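You operate a simulated robot arm through the tools that you are given. There is no shell and no other tool. Be economical: measure what you need, move in short steps, check, and stop when the job is done.

You run a simulated robot arm. Do the job below in one go: nothing can be reset, and whatever is moved stays where it is left.

## Task
Take the pink dry pack and put it on the green gasket tray.

Only the result counts: the job must be done as asked and must still hold three seconds after the hand-in. Knocking over, shifting, dropping, spilling or breaking anything else fails it.

## Robot
A 7-joint arm with a two-finger parallel gripper, fixed in place. Base frame: the origin is at the foot of the arm, x ahead of it, y to its left, z up; the work surface is at about z = 0. Lengths are in m, angles in rad, forces in N, time in s.
With the tool pointing down near the work surface it reaches from about 0.24 to 0.62 m from the base axis. Its first joint turns from -1.152 to 1.152 rad. Payload 2.6 kg.
Tool frame: the origin (TCP) lies between the finger pads and is the grasp point; the fingertips stand 0.03 m ahead of it; z points along the fingers, y is the line along which they close. Largest opening 0.094 m; finger width 0.028, thickness 0.01; the body of the gripper, 0.05 by 0.096 m, starts 0.055 m behind the TCP.
Orientation is told as [roll, pitch, yaw] about the base's x, y, z axes, in that order, counted from this pose: with the fingers straight down and closing along the base's y, the tool's x points along the base's -x, its y along +y and its z along -z.

## Interface
- The arm moves only by the tool send_rows. Its arguments are lists of equal length, an entry for each row: "translation": the shift along the tool's x, y, z in units of 25 mm (1.0 is 25 mm), a list of three; "dr": the turn, a rotation vector about the tool's x, y, z in units of 4 degrees (1.0 is 4 degrees), a list of three; "hand": the gripper command, from -1 (fully open) to 1 (shut), values between in proportion. In form: {"translation": [[tx, ty, tz], ...], "dr": [[ax, ay, az], ...], "hand": [hand, ...]}. A call has 1 to 12 rows; each row shifts and turns the commanded pose from where the row before left it, along the tool's axes as they then stand. A call with a number of a shift or a turn outside -1 to 1 is refused whole. Each row takes 0.2 s and may step no farther than 0.05 m and 0.15 rad from the row before; otherwise, or with a gripper value out of range, the whole call is refused. Where a pose cannot be reached the arm comes as near as it can. A force on the tool above 40 N (or 10 N above the force at the start of the call, whichever is more), or a blocked arm, ends the call early, and 0.2 s more pass. Each finger travels about 0.072 m/s and halts on what it meets, pressing with about 39 N; the grip force reading is that of the motor and also rises with nothing between the fingers. The clock runs only during rows and for 0.2 s after the last one: add rows that do not move to give the fingers time. It gives the time, the measured TCP pose, the force on the tool (base axes), the opening and the grip force at its end, in the units of the frame above (readings bear some noise), and new pictures: "show" is both (left out), scene, wrist or none.
- Cameras (640 x 400 px; columns grow to the right, rows downward): "scene" is fixed at [0.0382, 0.4385, 0.5523]; the picture's right is [-0.73, -0.69, 0.00], its down [-0.45, 0.48, -0.75] and it looks along [0.52, -0.55, -0.66] (base axes); focal length 331 px, centre (320, 200). "wrist" rides on the gripper at [-0.037, 0, -0.058] in the tool frame; the picture's right is [0.00, -1.00, 0.00], its down [0.97, 0.00, -0.24] and it looks along [0.24, 0.00, 0.97] (tool axes); focal length 218 px, centre (320, 200).
- probe_pixels(camera, pixels): for up to 12 pixels [column, row] of the newest picture of that camera ("zoom" is the newest enlarged one), the place [x, y, z] in the base frame of the surface seen there, good to about 0.003 m. It takes no simulated time.
- inspect(camera, box): a new picture of the part [left, top, right, bottom] of that camera's present view, enlarged. It takes no simulated time.
- close_job(): hands the job in; it is judged then, once.

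Keep the steps short. Do not move on a guess: measure, check each grasp and each placing, and mend mistakes. In all there are 60 turns and 120 pictures (those below and enlarged ones count). Leave the gripper open and the arm clear of the work at the hand-in unless told otherwise, and finish with a single line.

The tools are called after ">>>" as name(argument=value, ...) on one line, values as JSON. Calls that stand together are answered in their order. send_rows: Moves the arm, as the interface text tells. Its arguments: {"type":"object","properties":{"translation":{"type":"array"},"dr":{"type":"array"},"hand":{"type":"array"},"show":{"type":"string","enum":["both","scene","wrist","none"]}},"required":["translation","dr","hand"]} The other tools are called the same way: probe_pixels (camera, pixels) gives the place of the surface under pixels of a picture; inspect (camera, box) takes an enlarged picture of a part of a camera's view; close_job () hands the job in.

At the start:

```text
time_s: 0.0
tcp_pos: [0.355, 0.1498, 0.2965]
orientation: [0.0, 0.001, 0.002]
contact_force: [0.3, -0.1, 0.2]
grip_width: 0.0941
grip_force: 0.1
```

scene: 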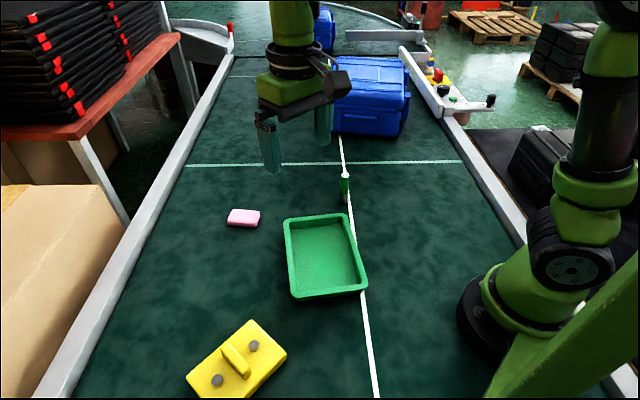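
wrist: 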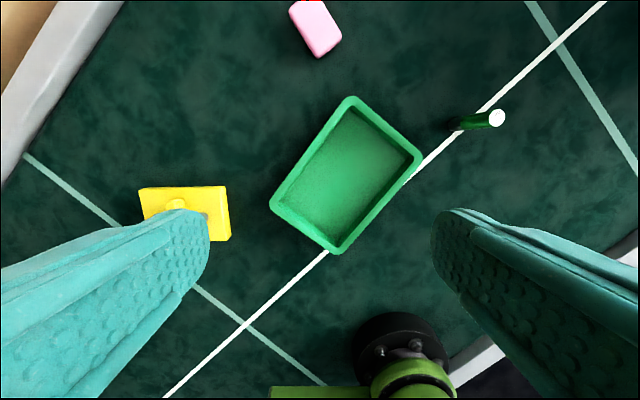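

The pink pack is near scene (244,218) and the green tray near (325,257). I'll measure both, along with the upright green item at (345,188).

>>> inspect(camera="scene", box=[210, 160, 380, 310])

>>> probe_pixels(camera="wrist", pixels=[[291, 8], [322, 4], [341, 38], [319, 57], [315, 28], [350, 100], [417, 158], [335, 250], [273, 203], [345, 175], [495, 118], [460, 124]])

>>> probe_pixels(camera="scene", pixels=[[232, 210], [259, 212], [255, 225], [229, 222], [244, 216], [325, 262], [345, 178], [200, 230]])

```text
2.67 times, centred on (295, 235) of scene
```

zoom: 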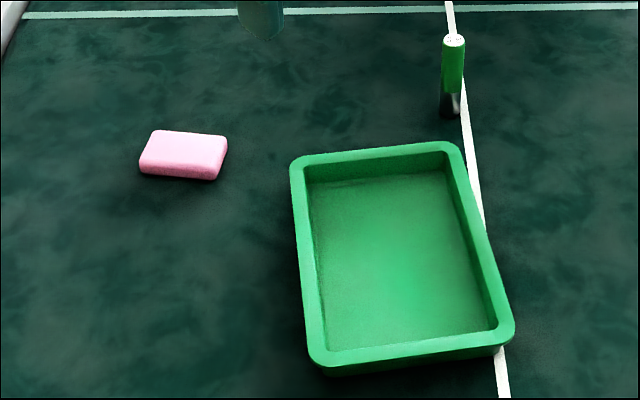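

```text
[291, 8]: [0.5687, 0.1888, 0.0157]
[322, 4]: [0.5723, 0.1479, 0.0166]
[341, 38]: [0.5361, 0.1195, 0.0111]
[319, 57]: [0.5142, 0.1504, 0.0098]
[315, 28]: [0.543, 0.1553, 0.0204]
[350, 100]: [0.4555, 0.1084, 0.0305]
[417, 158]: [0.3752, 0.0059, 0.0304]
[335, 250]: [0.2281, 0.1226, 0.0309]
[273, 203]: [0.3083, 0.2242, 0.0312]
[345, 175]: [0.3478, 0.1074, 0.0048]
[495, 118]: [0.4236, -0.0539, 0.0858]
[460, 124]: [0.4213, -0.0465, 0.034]
```

```text
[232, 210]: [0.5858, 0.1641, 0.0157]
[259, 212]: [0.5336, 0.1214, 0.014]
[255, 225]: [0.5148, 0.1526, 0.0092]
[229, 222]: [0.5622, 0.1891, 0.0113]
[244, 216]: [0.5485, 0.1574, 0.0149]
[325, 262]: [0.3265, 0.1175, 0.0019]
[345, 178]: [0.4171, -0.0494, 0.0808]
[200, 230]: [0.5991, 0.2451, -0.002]
```

The pack centre is about (0.548, 0.155), its top is about 0.02 m up, and its long axis runs about 36° from base x. I'll move above it at the present height, then start the turn.

>>> send_rows(translation=[[-0.95, 0.03, 0], [-0.95, 0.03, 0], [-0.95, 0.03, 0], [-0.95, 0.03, 0], [-0.95, 0.03, 0], [-0.95, 0.03, 0], [-0.95, 0.03, 0], [-0.95, 0.03, 0], [0, 0, 1], [0, 0, 1], [0, 0, 1], [0, 0, 1]], dr=[[0, 0, -0.7], [0, 0, 0], [0, 0, 0], [0, 0, 0], [0, 0, 0], [0, 0, 0], [0, 0, 0], [0, 0, 0], [0, 0, -1], [0, 0, -1], [0, 0, -1], [0, 0, -1]], hand=[-1, -1, -1, -1, -1, -1, -1, -1, -1, -1, -1, -1])

```text
time_s: 2.6
tcp_pos: [0.5336, 0.163, 0.1951]
orientation: [0.001, 0.0, 0.33]
contact_force: [-0.9, -0.2, -0.5]
grip_width: 0.0938
grip_force: 0.1
out of reach, approached as far as the arm can: row 8
```

scene: 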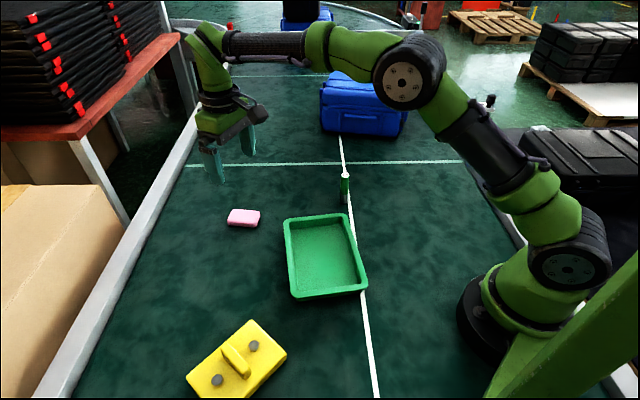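
wrist: 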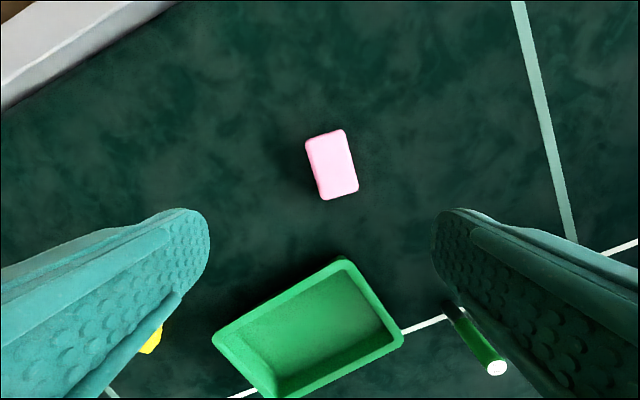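

The pack is at wrist (332,164) and the yaw is 0.33. I'll measure the pack again from here.

>>> probe_pixels(camera="wrist", pixels=[[308, 138], [343, 132], [356, 188], [326, 197], [332, 164], [325, 137], [340, 191], [315, 168], [350, 160]])

```text
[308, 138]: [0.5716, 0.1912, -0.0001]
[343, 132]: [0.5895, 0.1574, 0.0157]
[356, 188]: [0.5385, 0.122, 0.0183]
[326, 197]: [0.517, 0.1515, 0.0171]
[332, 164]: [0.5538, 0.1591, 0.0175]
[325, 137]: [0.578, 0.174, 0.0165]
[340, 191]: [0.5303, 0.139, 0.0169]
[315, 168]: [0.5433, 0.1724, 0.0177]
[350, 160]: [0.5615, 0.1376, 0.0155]
```

The centre is (0.553, 0.156), the axis is at 0.633 rad and the width is about 0.04. I'll turn the remaining 0.30 rad and lower to about 0.10, then correct sideways.

>>> send_rows(translation=[[0, 0, 0.8], [0, 0, 0.8], [0, 0, 0.8], [0, 0, 0.8], [0, 0, 0.6], [0, 0, 0]], dr=[[0, 0, -0.87], [0, 0, -0.87], [0, 0, -0.87], [0, 0, -0.87], [0, 0, -0.87], [0, 0, 0]], hand=[-1, -1, -1, -1, -1, -1])

```text
time_s: 4.0
tcp_pos: [0.5335, 0.1626, 0.1006]
orientation: [0.001, -0.002, 0.632]
contact_force: [0.8, -0.3, 0.8]
grip_width: 0.0938
grip_force: 0.1
```

scene: 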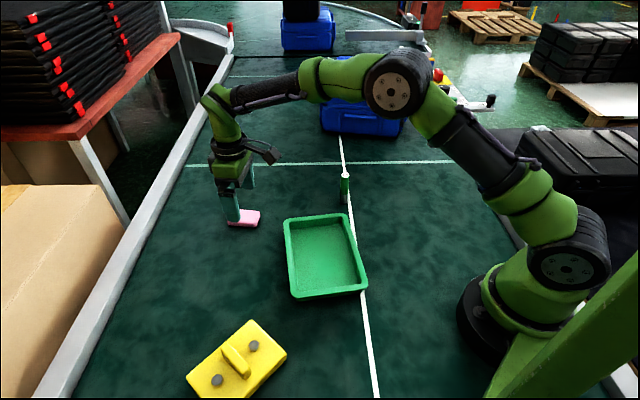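
wrist: 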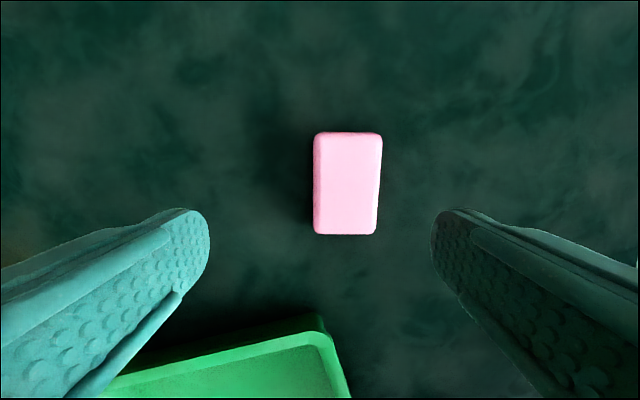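

The pack is now straight in the wrist view, 27 px right of centre. I'll shift -0.012 along tool x and -0.017 along tool y, then lower to about 0.036.

>>> send_rows(translation=[[-0.24, -0.34, 0], [-0.23, -0.33, 0], [0, 0, 0.7], [0, 0, 0.7], [0, 0, 0.6], [0, 0, 0.55], [0, 0, 0]], dr=[[0, 0, 0], [0, 0, 0], [0, 0, 0], [0, 0, 0], [0, 0, 0], [0, 0, 0], [0, 0, 0]], hand=[-1, -1, -1, -1, -1, -1, -1])

```text
time_s: 5.6
tcp_pos: [0.5505, 0.1572, 0.0367]
orientation: [-0.001, 0.0, 0.632]
contact_force: [0.5, -0.5, 0.3]
grip_width: 0.0942
grip_force: 0.1
```

scene: 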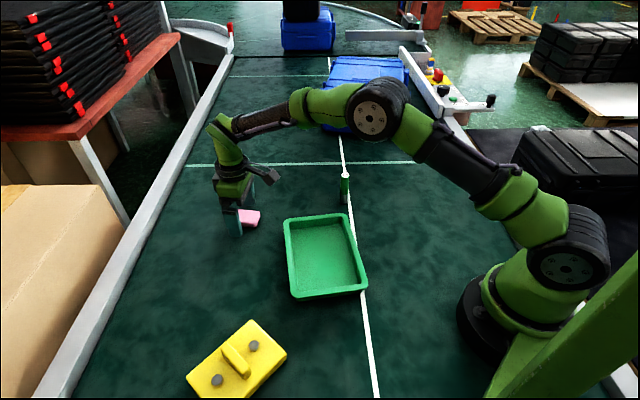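
wrist: 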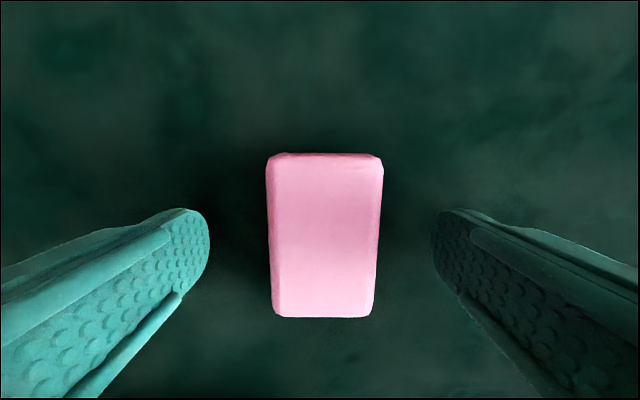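

The pack sits between the fingers and is centred. I'll close the gripper and wait.

>>> send_rows(translation=[[0, 0, 0.08], [0, 0, 0], [0, 0, 0], [0, 0, 0], [0, 0, 0]], dr=[[0, 0, 0], [0, 0, 0], [0, 0, 0], [0, 0, 0], [0, 0, 0]], hand=[-1, 1, 1, 1, 1], show="wrist")

```text
time_s: 6.8
tcp_pos: [0.5521, 0.1565, 0.0348]
orientation: [-0.002, 0.001, 0.633]
contact_force: [0.4, 0.5, -0.4]
grip_width: 0.0437
grip_force: 38.8
```

wrist: 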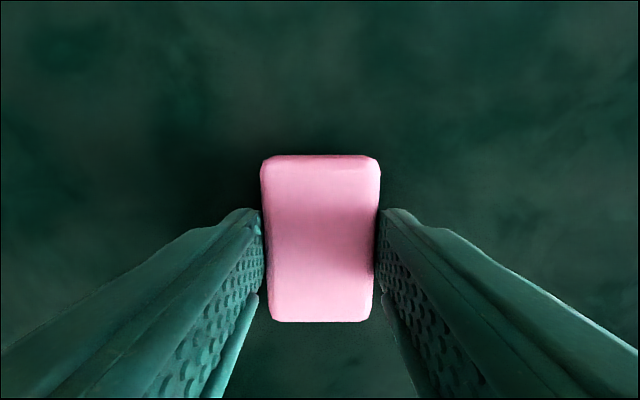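

The pack is held at an opening of 0.0437 with 38.8 N. I'll lift about 0.09 m.

>>> send_rows(translation=[[0, 0, -0.5], [0, 0, -0.8], [0, 0, -0.8], [0, 0, -0.8], [0, 0, -0.7], [0, 0, 0]], dr=[[0, 0, 0], [0, 0, 0], [0, 0, 0], [0, 0, 0], [0, 0, 0], [0, 0, 0]], hand=[1, 1, 1, 1, 1, 1])

```text
time_s: 8.2
tcp_pos: [0.5528, 0.1562, 0.1267]
orientation: [0.0, 0.0, 0.633]
contact_force: [0.2, -0.1, -0.5]
grip_width: 0.0434
grip_force: 39.4
```

scene: 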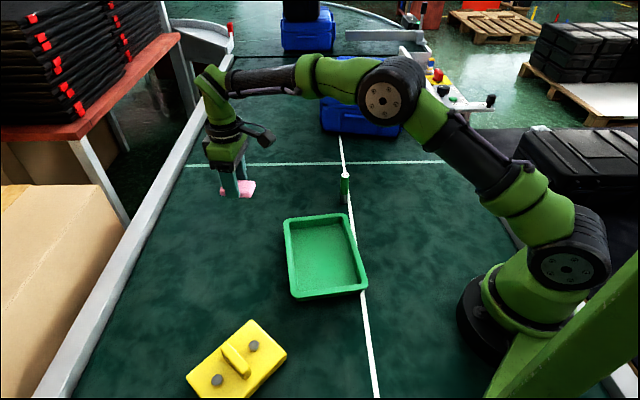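
wrist: 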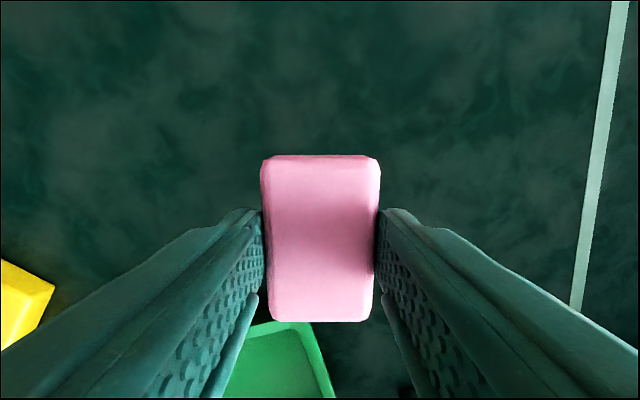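

The pack is secure. The tray centre is about (0.342, 0.115) with its rim at 0.031. I'll carry the pack over there at this height.

>>> send_rows(translation=[[0.706, 0.333, 0], [0.706, 0.333, 0], [0.706, 0.333, 0], [0.706, 0.333, 0], [0.706, 0.333, 0], [0.706, 0.333, 0], [0.706, 0.333, 0], [0.706, 0.333, 0], [0.706, 0.333, 0], [0.706, 0.333, 0], [0.706, 0.333, 0], [0, 0, 0]], dr=[[0, 0, 0], [0, 0, 0], [0, 0, 0], [0, 0, 0], [0, 0, 0], [0, 0, 0], [0, 0, 0], [0, 0, 0], [0, 0, 0], [0, 0, 0], [0, 0, 0], [0, 0, 0]], hand=[1, 1, 1, 1, 1, 1, 1, 1, 1, 1, 1, 1])

```text
time_s: 10.8
tcp_pos: [0.3427, 0.1174, 0.1252]
orientation: [-0.001, -0.001, 0.633]
contact_force: [-0.1, -0.7, -1.1]
grip_width: 0.0437
grip_force: 39.3
```

scene: 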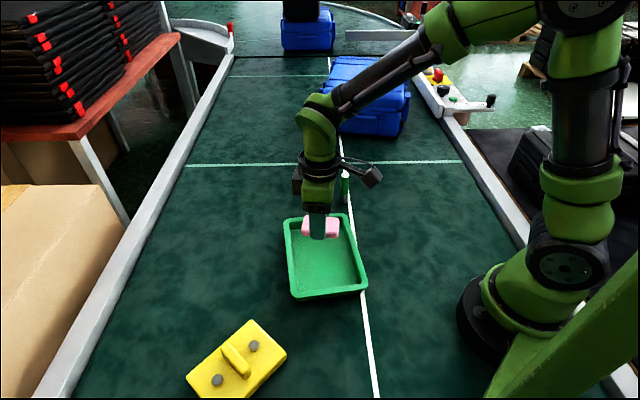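
wrist: 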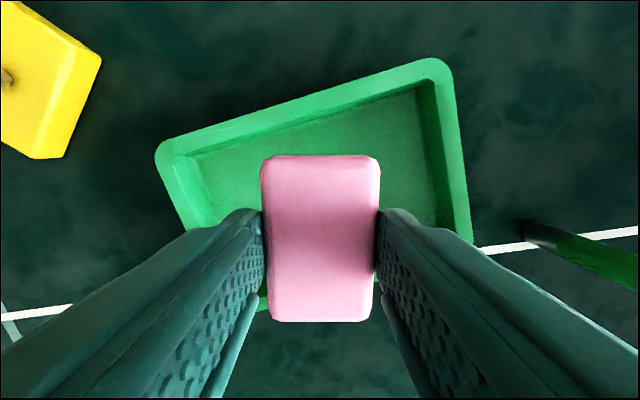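

The tray top edge is tilted about 16° in the wrist view. I'll turn to line up with the tray and lower partway to z of about 0.07.

>>> send_rows(translation=[[0, 0, 0], [0, 0, 0], [0, 0, 0.7], [0, 0, 0.7], [0, 0, 0.7], [0, 0, 0]], dr=[[0, 0, -1], [0, 0, -1], [0, 0, -1], [0, 0, -1], [0, 0, 0], [0, 0, 0]], hand=[1, 1, 1, 1, 1, 1])

```text
time_s: 12.2
tcp_pos: [0.3439, 0.1173, 0.0739]
orientation: [0.0, -0.002, 0.912]
contact_force: [0.2, 0.6, -0.9]
grip_width: 0.0433
grip_force: 38.7
```

scene: 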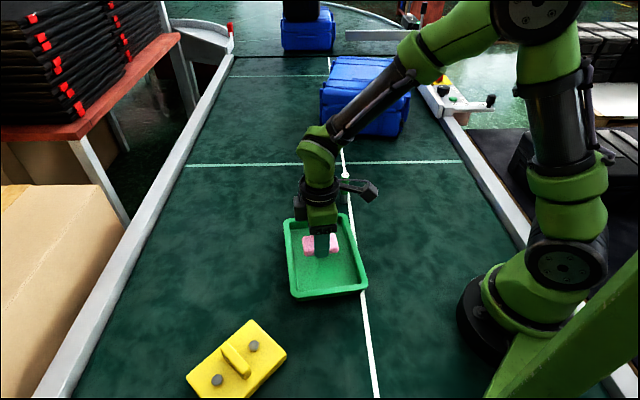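
wrist: 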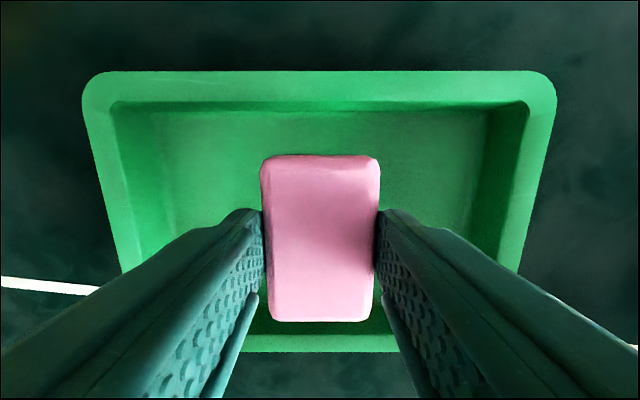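

The pack is lined up and centred over the tray, whose floor is at about 0.003. I'll lower to about 0.040.

>>> send_rows(translation=[[0, 0, 0.5], [0, 0, 0.45], [0, 0, 0.3], [0, 0, 0.1], [0, 0, 0]], dr=[[0, 0, 0], [0, 0, 0], [0, 0, 0], [0, 0, 0], [0, 0, 0]], hand=[1, 1, 1, 1, 1])

```text
time_s: 13.4
tcp_pos: [0.3425, 0.1156, 0.0403]
orientation: [-0.002, -0.002, 0.911]
contact_force: [-8.8, -1.7, 29.6]
grip_width: 0.0437
grip_force: 38.6
```

scene: 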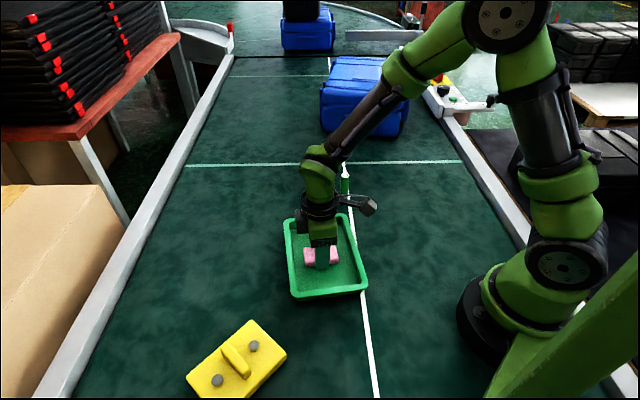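
wrist: 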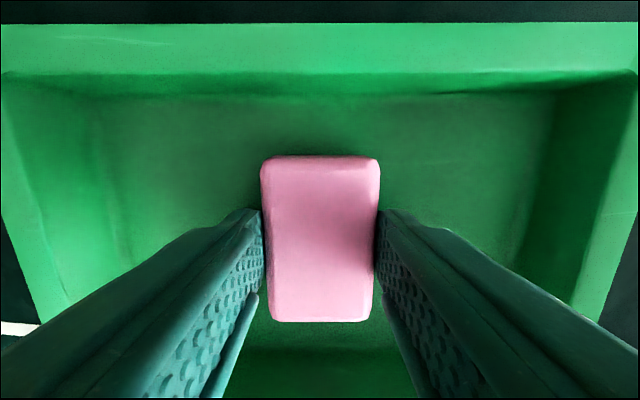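

The upward force of 30 N shows the pack is resting on the tray floor. I'll ease up about 1 mm and open partway.

>>> send_rows(translation=[[0, 0, -0.05], [0, 0, 0], [0, 0, 0], [0, 0, 0], [0, 0, 0]], dr=[[0, 0, 0], [0, 0, 0], [0, 0, 0], [0, 0, 0], [0, 0, 0]], hand=[1, 0.4, 0.6, 0.6, 0.6], show="none")

```text
time_s: 14.6
tcp_pos: [0.3429, 0.1162, 0.0396]
orientation: [-0.001, -0.002, 0.912]
contact_force: [1.3, 4.4, 17.1]
grip_width: 0.0436
grip_force: 38.9
```

The commanded width was still below 0.044, so the grip held. I'll ease up a little more and open to about 0.07.

>>> send_rows(translation=[[0, 0, -0.03], [0, 0, 0], [0, 0, 0], [0, 0, 0], [0, 0, 0]], dr=[[0, 0, 0], [0, 0, 0], [0, 0, 0], [0, 0, 0], [0, 0, 0]], hand=[0.6, 0, -0.25, -0.5, -0.5])

```text
time_s: 15.8
tcp_pos: [0.341, 0.1158, 0.0387]
orientation: [-0.001, 0.001, 0.914]
contact_force: [1.1, -0.1, 0.2]
grip_width: 0.0705
grip_force: 0.0
```

scene: 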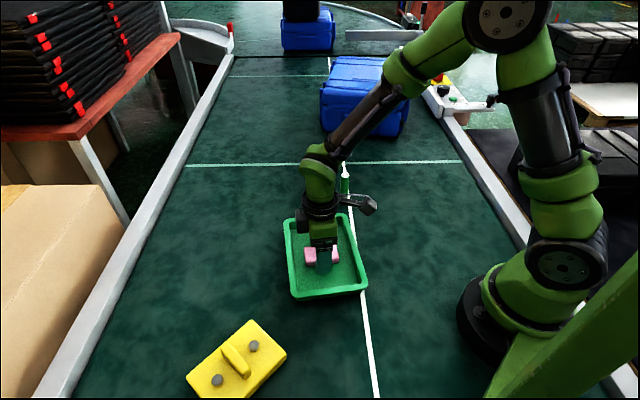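
wrist: 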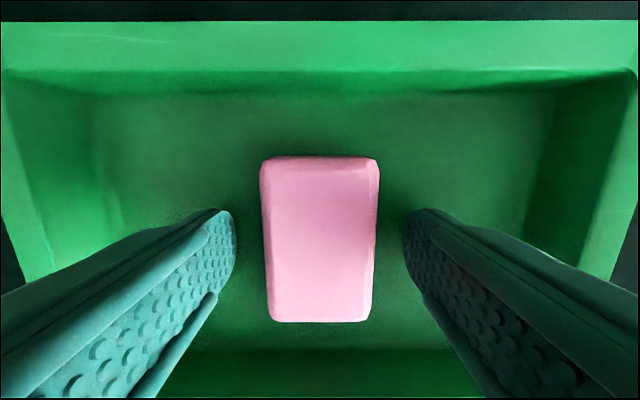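

The pack is released and lies inside the tray. I'll go straight up and open fully.

>>> send_rows(translation=[[0, 0, -0.5], [0, 0, -0.9], [0, 0, -0.9], [0, 0, -0.9], [0, 0, -0.9], [0, 0, -0.9], [0, 0, -0.9], [0, 0, 0]], dr=[[0, 0, 0], [0, 0, 0], [0, 0, 0], [0, 0, 0], [0, 0, 0], [0, 0, 0], [0, 0, 0], [0, 0, 0]], hand=[-0.5, -0.5, -0.5, -0.5, -1, -1, -1, -1])

```text
time_s: 17.6
tcp_pos: [0.3437, 0.116, 0.1901]
orientation: [-0.001, -0.001, 0.912]
contact_force: [1.0, 0.3, 0.6]
grip_width: 0.0939
grip_force: 0.1
```

scene: 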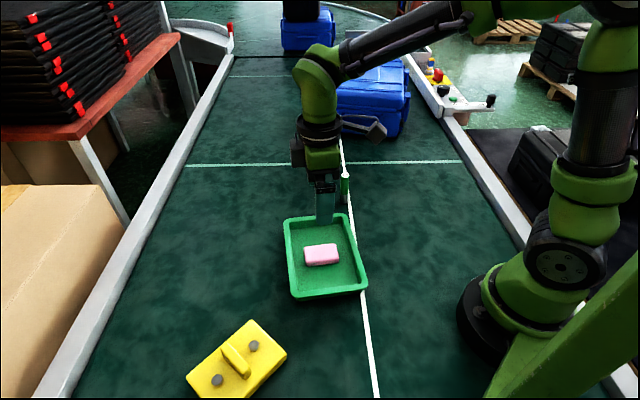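
wrist: 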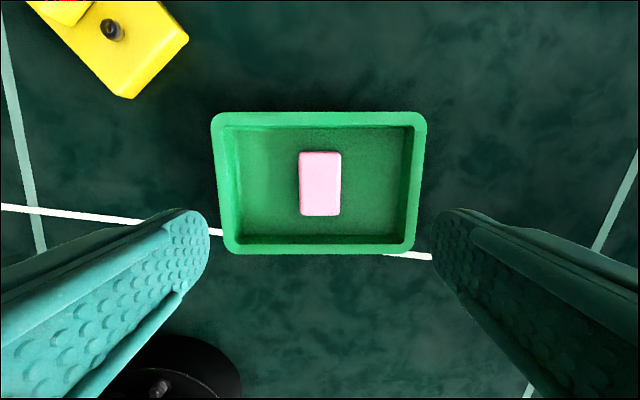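

The pack lies flat in the middle of the tray at scene (321,254), and nothing else has moved. The gripper is open and clear, so I'm handing in.

>>> close_job()

```text
The job is handed in.
```

The pink dry pack is lying flat in the middle of the green gasket tray, nothing else was disturbed, and the gripper is open and clear.
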